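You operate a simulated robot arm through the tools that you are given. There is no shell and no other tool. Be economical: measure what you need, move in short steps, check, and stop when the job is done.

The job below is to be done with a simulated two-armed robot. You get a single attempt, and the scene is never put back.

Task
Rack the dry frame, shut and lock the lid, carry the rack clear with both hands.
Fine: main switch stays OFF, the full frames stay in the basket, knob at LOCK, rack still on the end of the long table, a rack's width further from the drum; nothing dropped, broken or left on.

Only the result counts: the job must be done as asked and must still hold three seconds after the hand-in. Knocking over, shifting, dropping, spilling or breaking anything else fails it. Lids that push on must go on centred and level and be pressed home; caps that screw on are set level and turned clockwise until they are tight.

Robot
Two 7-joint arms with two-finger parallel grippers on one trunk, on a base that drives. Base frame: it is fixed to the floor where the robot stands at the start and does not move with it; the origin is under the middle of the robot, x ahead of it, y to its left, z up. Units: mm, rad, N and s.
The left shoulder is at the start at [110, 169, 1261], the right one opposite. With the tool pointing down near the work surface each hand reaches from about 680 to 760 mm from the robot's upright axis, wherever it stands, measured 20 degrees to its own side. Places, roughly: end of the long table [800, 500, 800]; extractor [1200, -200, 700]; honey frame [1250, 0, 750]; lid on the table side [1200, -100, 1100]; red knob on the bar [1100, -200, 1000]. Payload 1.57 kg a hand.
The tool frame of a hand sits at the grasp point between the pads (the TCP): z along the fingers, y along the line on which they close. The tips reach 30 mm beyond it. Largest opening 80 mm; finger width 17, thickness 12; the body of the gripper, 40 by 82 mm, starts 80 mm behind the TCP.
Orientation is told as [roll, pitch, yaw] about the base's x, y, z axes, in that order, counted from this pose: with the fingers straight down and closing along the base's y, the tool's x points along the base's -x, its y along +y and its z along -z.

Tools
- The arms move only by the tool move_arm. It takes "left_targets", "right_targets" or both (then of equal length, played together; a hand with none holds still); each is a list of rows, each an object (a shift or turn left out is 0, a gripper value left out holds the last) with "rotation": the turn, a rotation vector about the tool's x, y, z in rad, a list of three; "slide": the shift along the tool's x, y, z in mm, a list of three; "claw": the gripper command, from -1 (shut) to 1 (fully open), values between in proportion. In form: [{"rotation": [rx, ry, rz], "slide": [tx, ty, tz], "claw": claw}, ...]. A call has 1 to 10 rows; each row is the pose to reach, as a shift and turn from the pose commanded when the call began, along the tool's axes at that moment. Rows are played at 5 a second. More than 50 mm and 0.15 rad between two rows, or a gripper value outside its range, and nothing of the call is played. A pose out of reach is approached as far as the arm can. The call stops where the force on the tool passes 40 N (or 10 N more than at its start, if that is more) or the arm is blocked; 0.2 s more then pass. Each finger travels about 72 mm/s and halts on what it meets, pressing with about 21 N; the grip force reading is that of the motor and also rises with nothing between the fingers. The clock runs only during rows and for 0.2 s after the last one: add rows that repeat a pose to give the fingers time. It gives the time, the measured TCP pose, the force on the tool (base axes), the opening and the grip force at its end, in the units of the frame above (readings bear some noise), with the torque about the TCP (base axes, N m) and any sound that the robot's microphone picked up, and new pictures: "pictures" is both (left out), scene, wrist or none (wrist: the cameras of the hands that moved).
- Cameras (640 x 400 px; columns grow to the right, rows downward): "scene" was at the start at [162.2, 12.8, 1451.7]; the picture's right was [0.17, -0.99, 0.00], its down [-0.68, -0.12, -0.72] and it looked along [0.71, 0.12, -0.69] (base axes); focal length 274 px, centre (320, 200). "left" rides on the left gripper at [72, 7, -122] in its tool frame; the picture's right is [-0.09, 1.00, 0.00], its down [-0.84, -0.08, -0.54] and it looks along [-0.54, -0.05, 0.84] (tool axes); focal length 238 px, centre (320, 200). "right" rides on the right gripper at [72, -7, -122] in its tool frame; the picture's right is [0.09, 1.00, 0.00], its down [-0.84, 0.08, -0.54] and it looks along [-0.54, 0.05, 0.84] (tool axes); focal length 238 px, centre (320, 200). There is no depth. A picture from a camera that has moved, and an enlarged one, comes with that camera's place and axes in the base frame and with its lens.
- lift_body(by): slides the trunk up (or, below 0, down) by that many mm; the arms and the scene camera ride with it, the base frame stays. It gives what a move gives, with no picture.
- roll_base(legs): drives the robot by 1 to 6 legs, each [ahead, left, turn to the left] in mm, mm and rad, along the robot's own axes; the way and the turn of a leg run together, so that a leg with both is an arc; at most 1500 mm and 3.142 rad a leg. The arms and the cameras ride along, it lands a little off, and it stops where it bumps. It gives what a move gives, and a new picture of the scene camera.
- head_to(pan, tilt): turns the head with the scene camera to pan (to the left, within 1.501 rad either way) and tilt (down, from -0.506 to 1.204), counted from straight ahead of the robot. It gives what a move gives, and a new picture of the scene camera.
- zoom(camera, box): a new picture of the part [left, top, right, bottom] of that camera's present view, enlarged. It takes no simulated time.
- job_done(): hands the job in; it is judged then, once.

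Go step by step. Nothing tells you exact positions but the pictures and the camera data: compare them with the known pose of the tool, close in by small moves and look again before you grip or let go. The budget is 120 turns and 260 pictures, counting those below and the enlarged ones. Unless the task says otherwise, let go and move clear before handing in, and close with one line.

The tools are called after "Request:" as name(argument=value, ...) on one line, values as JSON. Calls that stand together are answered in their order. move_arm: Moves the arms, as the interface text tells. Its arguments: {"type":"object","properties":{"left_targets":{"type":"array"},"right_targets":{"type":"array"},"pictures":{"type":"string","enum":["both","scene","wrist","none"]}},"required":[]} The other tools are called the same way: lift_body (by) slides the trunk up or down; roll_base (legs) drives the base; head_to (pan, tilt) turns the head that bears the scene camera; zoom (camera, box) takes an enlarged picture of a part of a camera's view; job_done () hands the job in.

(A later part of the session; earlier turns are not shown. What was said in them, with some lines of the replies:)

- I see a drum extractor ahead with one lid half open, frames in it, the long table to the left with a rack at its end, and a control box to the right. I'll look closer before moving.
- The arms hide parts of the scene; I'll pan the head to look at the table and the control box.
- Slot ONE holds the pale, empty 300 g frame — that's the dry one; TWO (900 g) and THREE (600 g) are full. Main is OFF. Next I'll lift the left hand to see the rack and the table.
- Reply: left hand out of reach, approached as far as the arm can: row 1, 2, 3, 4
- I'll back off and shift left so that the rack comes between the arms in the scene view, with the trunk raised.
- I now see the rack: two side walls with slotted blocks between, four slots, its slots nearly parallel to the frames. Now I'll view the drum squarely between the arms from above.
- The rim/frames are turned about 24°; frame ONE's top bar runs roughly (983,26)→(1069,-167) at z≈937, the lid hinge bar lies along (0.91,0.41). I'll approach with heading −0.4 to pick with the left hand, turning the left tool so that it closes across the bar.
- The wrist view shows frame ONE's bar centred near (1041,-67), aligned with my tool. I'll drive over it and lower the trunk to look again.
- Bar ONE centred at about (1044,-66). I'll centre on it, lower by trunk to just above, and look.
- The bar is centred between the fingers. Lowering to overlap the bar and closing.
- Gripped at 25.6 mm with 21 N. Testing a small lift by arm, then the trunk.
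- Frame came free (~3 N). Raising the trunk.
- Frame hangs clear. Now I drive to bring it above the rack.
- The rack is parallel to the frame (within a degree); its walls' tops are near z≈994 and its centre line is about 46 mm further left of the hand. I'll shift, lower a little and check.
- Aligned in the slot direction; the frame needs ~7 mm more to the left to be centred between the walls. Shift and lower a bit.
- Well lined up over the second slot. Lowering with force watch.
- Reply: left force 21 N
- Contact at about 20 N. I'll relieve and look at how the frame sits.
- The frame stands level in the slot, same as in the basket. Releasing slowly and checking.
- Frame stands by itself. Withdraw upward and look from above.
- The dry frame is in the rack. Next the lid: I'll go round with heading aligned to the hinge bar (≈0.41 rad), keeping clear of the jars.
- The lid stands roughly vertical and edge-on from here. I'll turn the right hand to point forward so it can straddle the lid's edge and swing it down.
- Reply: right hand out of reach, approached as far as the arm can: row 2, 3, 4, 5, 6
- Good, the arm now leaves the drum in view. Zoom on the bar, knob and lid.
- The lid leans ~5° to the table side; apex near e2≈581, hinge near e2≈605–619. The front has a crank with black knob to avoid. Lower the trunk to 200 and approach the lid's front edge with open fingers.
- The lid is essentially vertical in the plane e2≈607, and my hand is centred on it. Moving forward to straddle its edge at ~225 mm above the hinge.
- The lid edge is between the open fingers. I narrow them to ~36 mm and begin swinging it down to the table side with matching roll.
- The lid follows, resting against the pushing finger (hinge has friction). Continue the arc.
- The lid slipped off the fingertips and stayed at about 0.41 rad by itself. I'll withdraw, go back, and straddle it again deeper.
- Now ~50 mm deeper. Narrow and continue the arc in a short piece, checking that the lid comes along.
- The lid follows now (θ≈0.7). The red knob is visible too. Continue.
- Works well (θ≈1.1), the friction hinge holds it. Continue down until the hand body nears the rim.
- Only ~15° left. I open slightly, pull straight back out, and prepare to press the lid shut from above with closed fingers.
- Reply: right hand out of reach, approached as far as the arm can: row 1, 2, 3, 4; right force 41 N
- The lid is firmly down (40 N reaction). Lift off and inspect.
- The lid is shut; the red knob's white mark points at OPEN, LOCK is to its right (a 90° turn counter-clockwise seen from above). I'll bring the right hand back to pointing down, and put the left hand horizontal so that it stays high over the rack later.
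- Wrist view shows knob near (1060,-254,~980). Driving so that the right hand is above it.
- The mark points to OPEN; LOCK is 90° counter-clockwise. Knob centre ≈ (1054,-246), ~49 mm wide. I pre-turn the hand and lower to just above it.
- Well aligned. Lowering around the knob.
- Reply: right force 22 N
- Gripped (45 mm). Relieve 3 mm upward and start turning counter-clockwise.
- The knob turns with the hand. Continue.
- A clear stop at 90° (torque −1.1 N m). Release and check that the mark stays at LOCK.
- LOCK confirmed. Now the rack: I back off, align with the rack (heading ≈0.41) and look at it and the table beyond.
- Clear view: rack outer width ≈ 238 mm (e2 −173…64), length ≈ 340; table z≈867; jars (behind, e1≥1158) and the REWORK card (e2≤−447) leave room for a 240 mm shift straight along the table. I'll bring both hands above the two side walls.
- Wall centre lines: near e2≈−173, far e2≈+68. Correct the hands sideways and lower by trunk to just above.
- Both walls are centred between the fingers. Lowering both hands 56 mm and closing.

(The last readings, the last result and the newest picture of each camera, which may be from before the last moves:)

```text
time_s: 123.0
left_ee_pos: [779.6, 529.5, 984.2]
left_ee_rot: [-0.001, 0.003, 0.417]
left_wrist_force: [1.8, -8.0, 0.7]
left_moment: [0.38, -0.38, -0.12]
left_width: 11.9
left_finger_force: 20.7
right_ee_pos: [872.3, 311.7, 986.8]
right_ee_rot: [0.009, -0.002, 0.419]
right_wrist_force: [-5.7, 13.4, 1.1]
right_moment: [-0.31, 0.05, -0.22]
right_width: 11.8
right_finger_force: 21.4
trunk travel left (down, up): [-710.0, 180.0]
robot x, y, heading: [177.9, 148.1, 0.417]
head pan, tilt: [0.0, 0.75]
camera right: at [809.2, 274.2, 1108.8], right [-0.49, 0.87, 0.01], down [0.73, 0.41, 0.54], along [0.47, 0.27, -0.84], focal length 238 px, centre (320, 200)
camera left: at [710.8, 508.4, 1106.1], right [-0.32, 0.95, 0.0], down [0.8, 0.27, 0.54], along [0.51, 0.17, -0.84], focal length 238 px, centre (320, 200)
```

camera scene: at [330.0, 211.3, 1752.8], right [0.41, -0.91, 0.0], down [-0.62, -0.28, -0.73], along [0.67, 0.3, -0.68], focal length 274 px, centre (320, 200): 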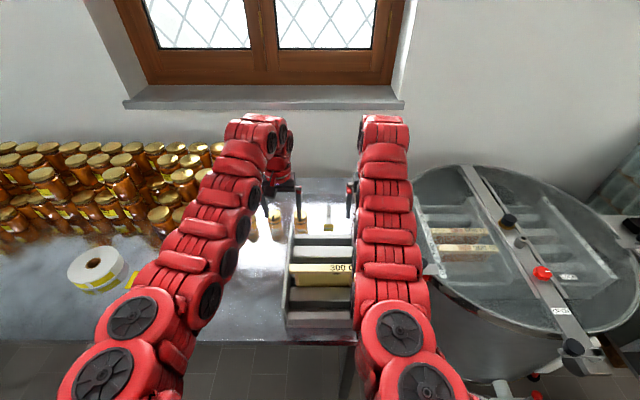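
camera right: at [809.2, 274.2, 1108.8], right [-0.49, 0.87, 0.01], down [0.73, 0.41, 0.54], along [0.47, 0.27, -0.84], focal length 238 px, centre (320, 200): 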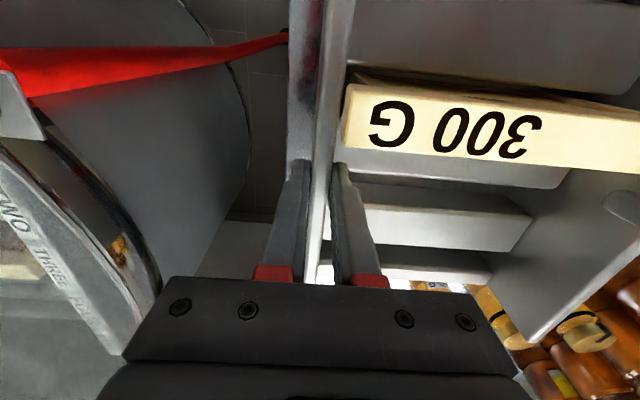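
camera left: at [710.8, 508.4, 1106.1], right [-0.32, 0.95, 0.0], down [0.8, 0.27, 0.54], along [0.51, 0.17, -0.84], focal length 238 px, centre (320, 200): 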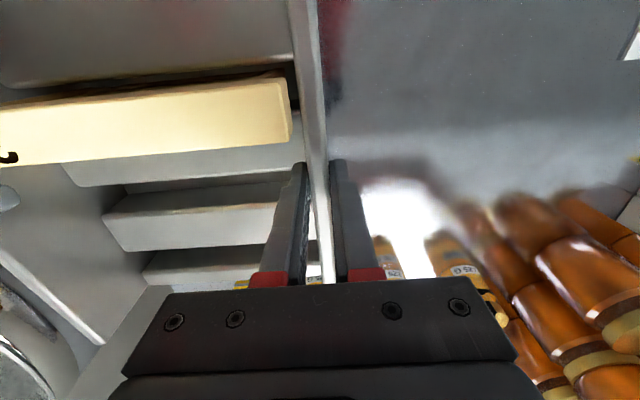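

Both walls gripped (11.9 mm). Relieve the sideways squeeze, then lift slightly with the trunk.

Request:
move_arm(left_targets=[{"slide": [0, -1, 0]}, {"slide": [0, -1, 0]}], right_targets=[{"slide": [0, 3, 0]}, {"slide": [0, 3, 0]}], pictures="none")

Request:
lift_body(by=12)

Request:
lift_body(by=15)

Request:
zoom(camera="scene", box=[200, 160, 440, 370])

```text
time_s: 123.6
left_ee_pos: [779.3, 530.1, 983.4]
left_ee_rot: [0.001, 0.003, 0.418]
left_wrist_force: [-0.1, -3.7, 1.1]
left_moment: [-0.02, -0.12, -0.28]
left_width: 11.9
left_finger_force: 21.0
right_ee_pos: [871.4, 310.8, 986.5]
right_ee_rot: [0.004, -0.002, 0.415]
right_wrist_force: [-1.5, 6.3, -0.3]
right_moment: [-0.33, -0.24, -0.1]
right_width: 11.9
right_finger_force: 21.2
trunk travel left (down, up): [-710.0, 180.0]
robot x, y, heading: [177.5, 149.8, 0.418]
head pan, tilt: [0.0, 0.75]
```

```text
time_s: 124.2
left_ee_pos: [780.1, 529.6, 995.0]
left_ee_rot: [-0.002, 0.003, 0.417]
left_wrist_force: [-0.6, -2.1, -9.5]
left_moment: [-0.04, 0.0, -0.3]
left_width: 12.0
left_finger_force: 20.7
right_ee_pos: [872.6, 311.6, 1000.0]
right_ee_rot: [0.006, -0.003, 0.413]
right_wrist_force: [0.3, 2.2, -12.7]
right_moment: [-0.34, -0.42, -0.1]
right_width: 12.1
right_finger_force: 20.7
trunk travel left (down, up): [-722.0, 168.0]
robot x, y, heading: [180.7, 147.6, 0.412]
head pan, tilt: [0.0, 0.75]
```

```text
time_s: 124.8
left_ee_pos: [781.8, 530.8, 1008.8]
left_ee_rot: [0.001, 0.004, 0.417]
left_wrist_force: [-1.1, 0.9, -8.6]
left_moment: [0.02, 0.13, -0.35]
left_width: 12.0
left_finger_force: 21.1
right_ee_pos: [873.7, 311.4, 1012.6]
right_ee_rot: [0.005, 0.0, 0.412]
right_wrist_force: [2.3, -0.3, -13.2]
right_moment: [-0.31, -0.52, -0.11]
right_width: 12.0
right_finger_force: 21.3
trunk travel left (down, up): [-737.0, 153.0]
robot x, y, heading: [181.1, 147.5, 0.419]
head pan, tilt: [0.0, 0.75]
```

```text
1.90 times, centred on (320, 265) of scene
camera zoom: at [332.7, 213.1, 1614.4], right [0.4, -0.91, 0.0], down [-0.63, -0.28, -0.73], along [0.67, 0.3, -0.68], focal length 522 px, centre (320, 76)
```

zoom: 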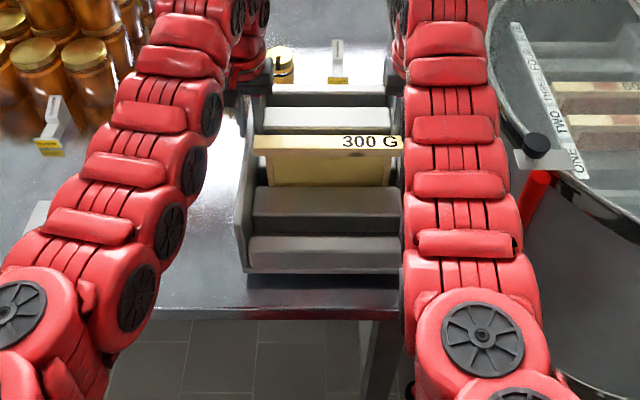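

Lifted ~25 mm (≈22 N total), level and stable. Drive left along the table in two pieces.

Request:
roll_base(legs=[[0, 120, 0]])

```text
time_s: 126.1
left_ee_pos: [734.1, 639.0, 1009.8]
left_ee_rot: [0.0, 0.004, 0.415]
left_wrist_force: [-4.0, 5.3, -9.9]
left_moment: [0.34, -0.32, -0.36]
left_width: 12.0
left_finger_force: 20.8
right_ee_pos: [825.3, 420.8, 1012.1]
right_ee_rot: [0.004, 0.0, 0.414]
right_wrist_force: [4.4, -4.6, -11.8]
right_moment: [-0.54, 0.0, -0.23]
right_width: 11.8
right_finger_force: 21.1
trunk travel left (down, up): [-737.0, 153.0]
robot x, y, heading: [127.4, 255.9, 0.416]
head pan, tilt: [0.0, 0.75]
camera scene: at [284.7, 321.8, 1614.4], right [0.4, -0.91, 0.0], down [-0.63, -0.28, -0.73], along [0.67, 0.3, -0.68], focal length 274 px, centre (320, 200)
```

scene: 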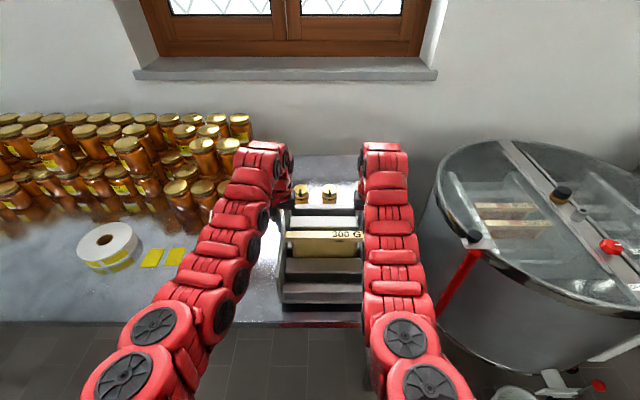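

Request:
roll_base(legs=[[0, 122, 0]])

Request:
zoom(camera="scene", box=[200, 140, 440, 350])

```text
time_s: 127.3
left_ee_pos: [685.8, 746.7, 1009.3]
left_ee_rot: [0.001, 0.003, 0.411]
left_wrist_force: [-2.5, -1.6, -9.7]
left_moment: [0.29, -0.2, -0.33]
left_width: 12.0
left_finger_force: 20.6
right_ee_pos: [776.6, 529.0, 1013.2]
right_ee_rot: [0.004, 0.001, 0.409]
right_wrist_force: [2.4, 1.7, -10.9]
right_moment: [-0.35, -0.04, -0.19]
right_width: 12.1
right_finger_force: 21.1
trunk travel left (down, up): [-737.0, 153.0]
robot x, y, heading: [81.0, 367.1, 0.412]
head pan, tilt: [0.0, 0.75]
camera scene: at [235.8, 432.6, 1614.4], right [0.4, -0.92, 0.0], down [-0.63, -0.27, -0.73], along [0.67, 0.29, -0.68], focal length 274 px, centre (320, 200)
```

scene: 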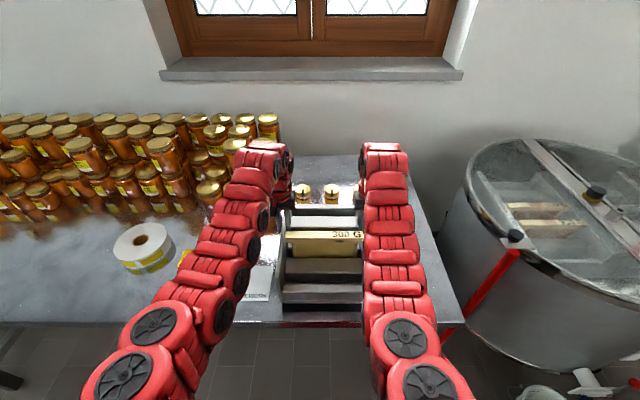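

```text
1.90 times, centred on (320, 245) of scene
camera zoom: at [235.8, 432.6, 1614.4], right [0.4, -0.92, 0.0], down [-0.63, -0.27, -0.73], along [0.67, 0.29, -0.68], focal length 522 px, centre (320, 114)
```

zoom: 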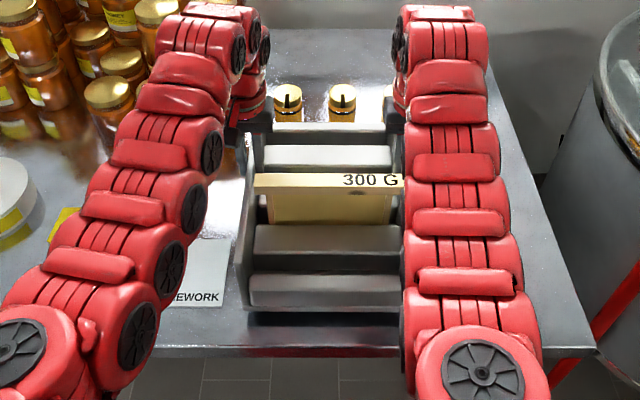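

Moved 237 mm so far; the rack's outer width is ≈249 mm, and the REWORK card edge is at e2≈−448 with the rack edge at −415. I shift 11 mm more with both arms and lower.

Request:
move_arm(left_targets=[{"slide": [0, 6, 0]}, {"slide": [0, 11, 0]}, {"slide": [0, 11, 0]}], right_targets=[{"slide": [0, 6, 0]}, {"slide": [0, 11, 0]}, {"slide": [0, 11, 0]}], pictures="none")

Request:
lift_body(by=-20)

Request:
zoom(camera="scene", box=[230, 160, 400, 340])

```text
time_s: 128.1
left_ee_pos: [681.3, 759.3, 1009.5]
left_ee_rot: [0.0, 0.004, 0.41]
left_wrist_force: [-0.5, -2.3, -11.2]
left_moment: [0.27, 0.1, -0.17]
left_width: 12.0
left_finger_force: 20.7
right_ee_pos: [771.5, 538.0, 1011.7]
right_ee_rot: [0.003, 0.0, 0.407]
right_wrist_force: [0.1, 0.4, -10.5]
right_moment: [-0.11, -0.25, 0.04]
right_width: 11.9
right_finger_force: 21.1
trunk travel left (down, up): [-737.0, 153.0]
robot x, y, heading: [80.2, 370.0, 0.413]
head pan, tilt: [0.0, 0.75]
```

```text
time_s: 128.8
left_ee_pos: [681.1, 758.8, 989.9]
left_ee_rot: [0.0, 0.005, 0.412]
left_wrist_force: [-0.4, -1.3, -10.5]
left_moment: [0.25, 0.18, -0.18]
left_width: 11.7
left_finger_force: 21.1
right_ee_pos: [771.8, 537.0, 992.5]
right_ee_rot: [0.005, -0.001, 0.408]
right_wrist_force: [0.2, 1.3, -11.0]
right_moment: [-0.11, -0.37, 0.02]
right_width: 12.1
right_finger_force: 20.8
trunk travel left (down, up): [-717.0, 173.0]
robot x, y, heading: [81.3, 364.8, 0.415]
head pan, tilt: [0.0, 0.75]
```

```text
2.22 times, centred on (315, 250) of scene
camera zoom: at [235.1, 433.0, 1594.4], right [0.4, -0.92, 0.0], down [-0.63, -0.27, -0.73], along [0.67, 0.29, -0.68], focal length 609 px, centre (331, 89)
```

zoom: 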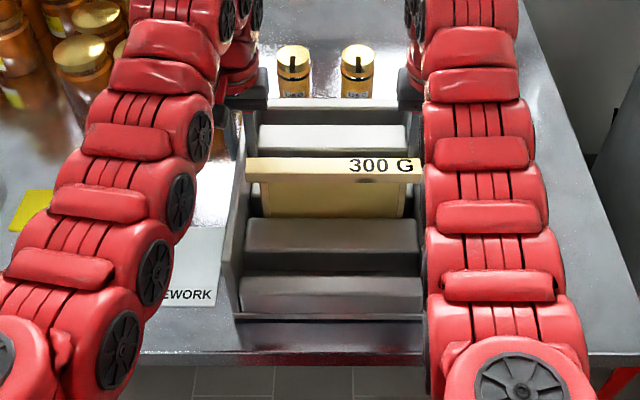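

Displacement ≈249 mm. Lower the last millimetres until the weight is taken by the table.

Request:
move_arm(left_targets=[{"slide": [0, 0, 2]}, {"slide": [0, 0, 4]}, {"slide": [0, 0, 6]}, {"slide": [0, 0, 6]}], right_targets=[{"slide": [0, 0, 2]}, {"slide": [0, 0, 4]}, {"slide": [0, 0, 6]}, {"slide": [0, 0, 6]}], pictures="none")

```text
time_s: 129.8
left_ee_pos: [680.6, 758.8, 984.3]
left_ee_rot: [-0.003, 0.002, 0.411]
left_wrist_force: [1.9, 1.2, -2.8]
left_moment: [-0.29, 0.6, -0.17]
left_width: 11.9
left_finger_force: 20.9
right_ee_pos: [772.4, 538.3, 988.3]
right_ee_rot: [0.002, -0.002, 0.408]
right_wrist_force: [1.5, 0.5, -8.5]
right_moment: [-0.7, 0.29, 0.01]
right_width: 11.8
right_finger_force: 20.9
trunk travel left (down, up): [-717.0, 173.0]
robot x, y, heading: [83.4, 368.4, 0.413]
head pan, tilt: [0.0, 0.75]
```

Request:
move_arm(left_targets=[{"slide": [0, 0, 0.5]}, {"slide": [0, 0, 1]}, {"slide": [0, 0, 1]}], right_targets=[{"slide": [0, 0, 1]}, {"slide": [0, 0, 2.5]}, {"slide": [0, 0, 2.5]}], pictures="none")

```text
time_s: 130.6
left_ee_pos: [680.0, 758.2, 985.0]
left_ee_rot: [0.0, 0.0, 0.411]
left_wrist_force: [3.9, 4.1, -11.4]
left_moment: [0.22, -0.48, 0.04]
left_width: 11.9
left_finger_force: 21.2
right_ee_pos: [771.2, 538.3, 988.3]
right_ee_rot: [0.003, -0.008, 0.409]
right_wrist_force: [4.3, -1.8, 15.1]
right_moment: [-0.34, -0.12, 0.22]
right_width: 12.1
right_finger_force: 20.8
trunk travel left (down, up): [-717.0, 173.0]
robot x, y, heading: [81.9, 364.8, 0.416]
head pan, tilt: [0.0, 0.75]
```

Request:
move_arm(left_targets=[{"slide": [0, 0, 1]}, {"slide": [0, 0, 1.5]}, {"slide": [0, 0, 1.5]}], right_targets=[{"slide": [0, 0, -0.5]}, {"slide": [0, 0, -1]}, {"slide": [0, 0, -1]}], pictures="none")

Request:
zoom(camera="scene", box=[230, 160, 400, 340])

```text
time_s: 131.4
left_ee_pos: [678.6, 758.5, 983.7]
left_ee_rot: [-0.001, 0.001, 0.411]
left_wrist_force: [-6.4, 4.0, 14.1]
left_moment: [-0.1, 0.4, -0.3]
left_width: 11.6
left_finger_force: 21.4
right_ee_pos: [770.0, 537.6, 987.5]
right_ee_rot: [0.005, -0.002, 0.409]
right_wrist_force: [13.5, 0.2, -1.4]
right_moment: [-0.23, -0.75, -0.06]
right_width: 11.8
right_finger_force: 20.9
trunk travel left (down, up): [-717.0, 173.0]
robot x, y, heading: [82.6, 363.0, 0.413]
head pan, tilt: [0.0, 0.75]
```

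```text
2.22 times, centred on (315, 250) of scene
camera zoom: at [231.8, 431.9, 1595.0], right [0.4, -0.92, 0.0], down [-0.62, -0.27, -0.73], along [0.67, 0.29, -0.68], focal length 609 px, centre (331, 89)
```

zoom: 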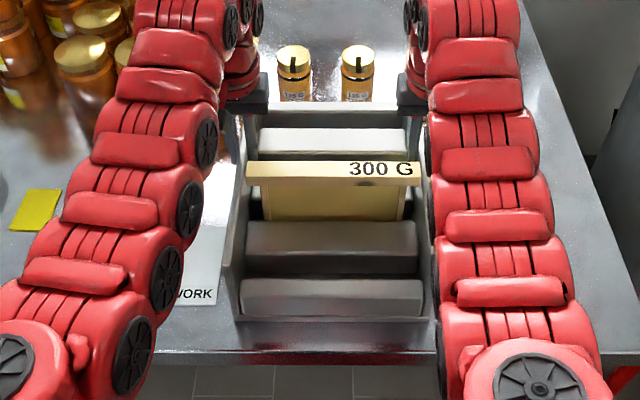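

The rack stands on the table. Release both hands together and check.

Request:
move_arm(left_targets=[{"claw": -0.6}, {"claw": -0.3}, {"claw": 0.3}, {"claw": 0.8}, {"claw": 0.8}], right_targets=[{"claw": -0.6}, {"claw": -0.3}, {"claw": 0.3}, {"claw": 0.8}, {"claw": 0.8}], pictures="wrist")

```text
time_s: 132.6
left_ee_pos: [679.0, 758.1, 983.1]
left_ee_rot: [0.001, 0.0, 0.411]
left_wrist_force: [0.0, 0.1, -0.4]
left_moment: [0.02, -0.01, -0.03]
left_width: 72.0
left_finger_force: 0.1
right_ee_pos: [770.7, 537.4, 986.1]
right_ee_rot: [0.003, 0.0, 0.408]
right_wrist_force: [1.0, 1.3, 0.8]
right_moment: [0.0, -0.02, -0.02]
right_width: 72.0
right_finger_force: 0.1
trunk travel left (down, up): [-717.0, 173.0]
robot x, y, heading: [79.7, 368.4, 0.41]
head pan, tilt: [0.0, 0.75]
camera right: at [707.3, 502.6, 1108.7], right [-0.48, 0.88, 0.0], down [0.74, 0.4, 0.54], along [0.48, 0.26, -0.84], focal length 238 px, centre (320, 200)
camera left: at [610.7, 735.9, 1105.2], right [-0.31, 0.95, 0.0], down [0.8, 0.26, 0.54], along [0.51, 0.17, -0.84], focal length 238 px, centre (320, 200)
```

right: 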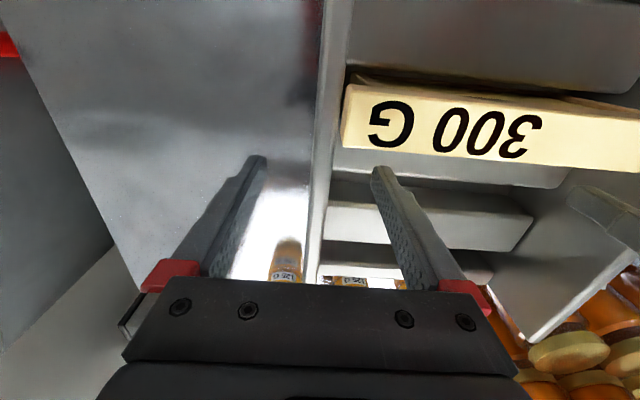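
left: 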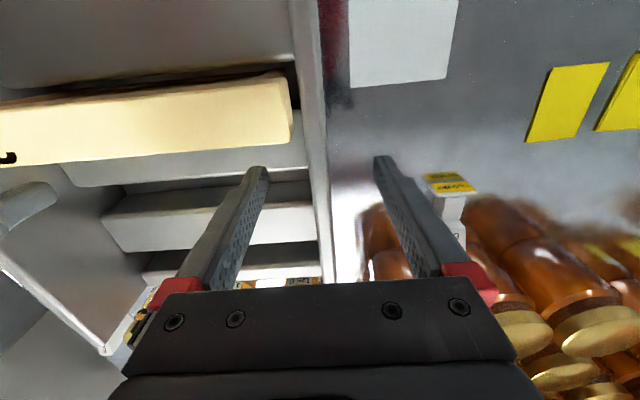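

Free on both sides. Rise straight up, back away, and check everything.

Request:
lift_body(by=170)

Request:
roll_base(legs=[[-300, 0, 0]])

Request:
zoom(camera="scene", box=[180, 80, 400, 260])

Request:
head_to(pan=-0.5, tilt=0.6)

Request:
zoom(camera="scene", box=[240, 100, 520, 280])

```text
time_s: 134.5
left_ee_pos: [679.2, 757.1, 1152.9]
left_ee_rot: [0.0, 0.003, 0.413]
left_wrist_force: [-1.0, 0.2, -0.2]
left_moment: [-0.03, 0.02, 0.01]
left_width: 72.0
left_finger_force: 0.0
right_ee_pos: [772.2, 537.4, 1156.6]
right_ee_rot: [0.004, -0.001, 0.407]
right_wrist_force: [0.4, -0.2, -0.8]
right_moment: [0.02, 0.02, 0.01]
right_width: 71.9
right_finger_force: 0.1
trunk travel left (down, up): [-887.0, 3.0]
robot x, y, heading: [83.7, 370.2, 0.411]
head pan, tilt: [0.0, 0.75]
```

```text
time_s: 136.6
left_ee_pos: [401.8, 638.5, 1152.0]
left_ee_rot: [0.0, 0.003, 0.418]
left_wrist_force: [-0.2, 1.0, 0.2]
left_moment: [-0.01, 0.03, 0.02]
left_width: 71.9
left_finger_force: 0.0
right_ee_pos: [492.8, 419.9, 1157.4]
right_ee_rot: [0.001, -0.001, 0.413]
right_wrist_force: [-0.1, -0.3, -0.1]
right_moment: [-0.03, 0.01, 0.05]
right_width: 71.8
right_finger_force: 0.1
trunk travel left (down, up): [-887.0, 3.0]
robot x, y, heading: [-194.5, 244.7, 0.417]
head pan, tilt: [0.0, 0.75]
camera scene: at [-42.9, 311.5, 1764.6], right [0.41, -0.91, 0.0], down [-0.62, -0.28, -0.73], along [0.67, 0.3, -0.68], focal length 274 px, centre (320, 200)
```

scene: 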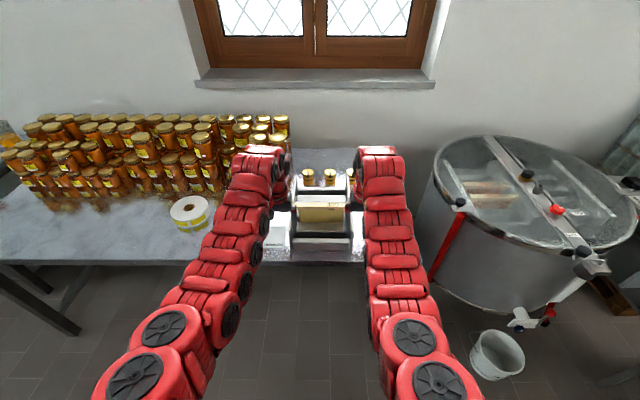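

```text
2.22 times, centred on (290, 170) of scene
camera zoom: at [-42.9, 311.5, 1764.6], right [0.41, -0.91, 0.0], down [-0.62, -0.28, -0.73], along [0.67, 0.3, -0.68], focal length 609 px, centre (387, 267)
```

zoom: 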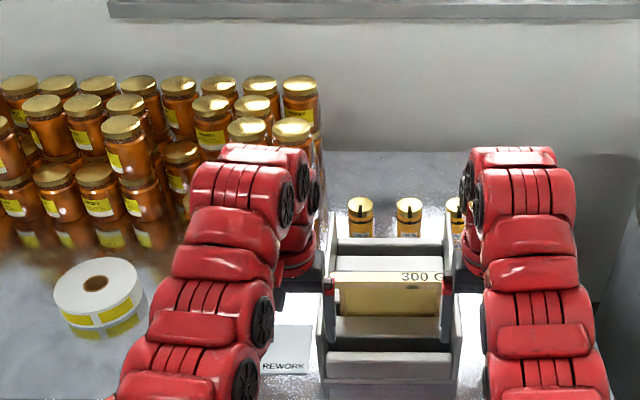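

```text
time_s: 137.5
left_ee_pos: [400.9, 638.0, 1153.4]
left_ee_rot: [0.0, 0.001, 0.415]
left_wrist_force: [0.6, -0.5, 0.7]
left_moment: [0.03, -0.02, -0.01]
left_width: 72.1
left_finger_force: 0.0
right_ee_pos: [492.4, 419.2, 1157.5]
right_ee_rot: [0.004, -0.002, 0.414]
right_wrist_force: [-0.2, 0.5, -0.5]
right_moment: [-0.01, 0.03, 0.0]
right_width: 71.9
right_finger_force: 0.0
trunk travel left (down, up): [-887.0, 3.0]
robot x, y, heading: [-193.9, 245.2, 0.418]
head pan, tilt: [-0.499, 0.6]
camera scene: at [-32.5, 269.9, 1777.7], right [-0.08, -1.0, 0.0], down [-0.56, 0.05, -0.82], along [0.82, -0.07, -0.57], focal length 274 px, centre (320, 200)
```

scene: 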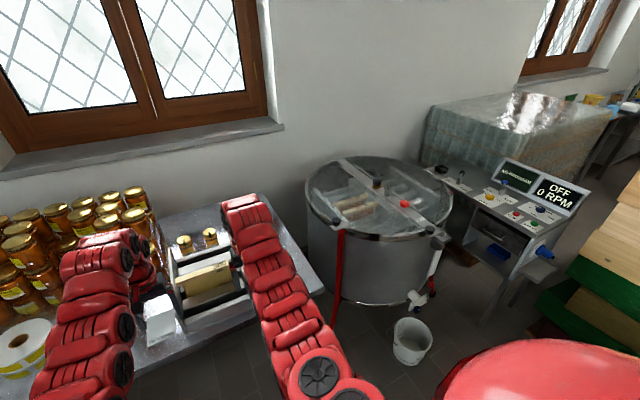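

```text
2.22 times, centred on (380, 190) of scene
camera zoom: at [-32.5, 269.9, 1777.7], right [-0.08, -1.0, 0.0], down [-0.56, 0.05, -0.82], along [0.82, -0.07, -0.57], focal length 609 px, centre (187, 222)
```

zoom: 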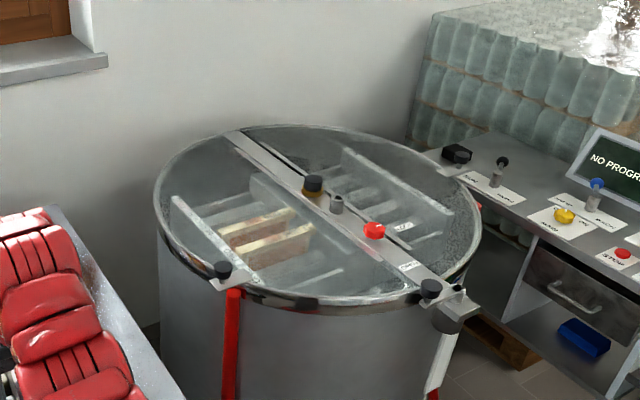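

The rack stands at its new place with the dry frame in it. The lid is shut, the knob is at LOCK, both full frames are in the basket and the display reads OFF. Both hands are clear, so I'm handing in.

Request:
job_done()

```text
The job is handed in.
```

The job is done and handed in: the dry 300 g frame is in the rack, the lid is shut and locked, and both hands carried the rack about 249 mm (one rack's width) along the table away from the drum.
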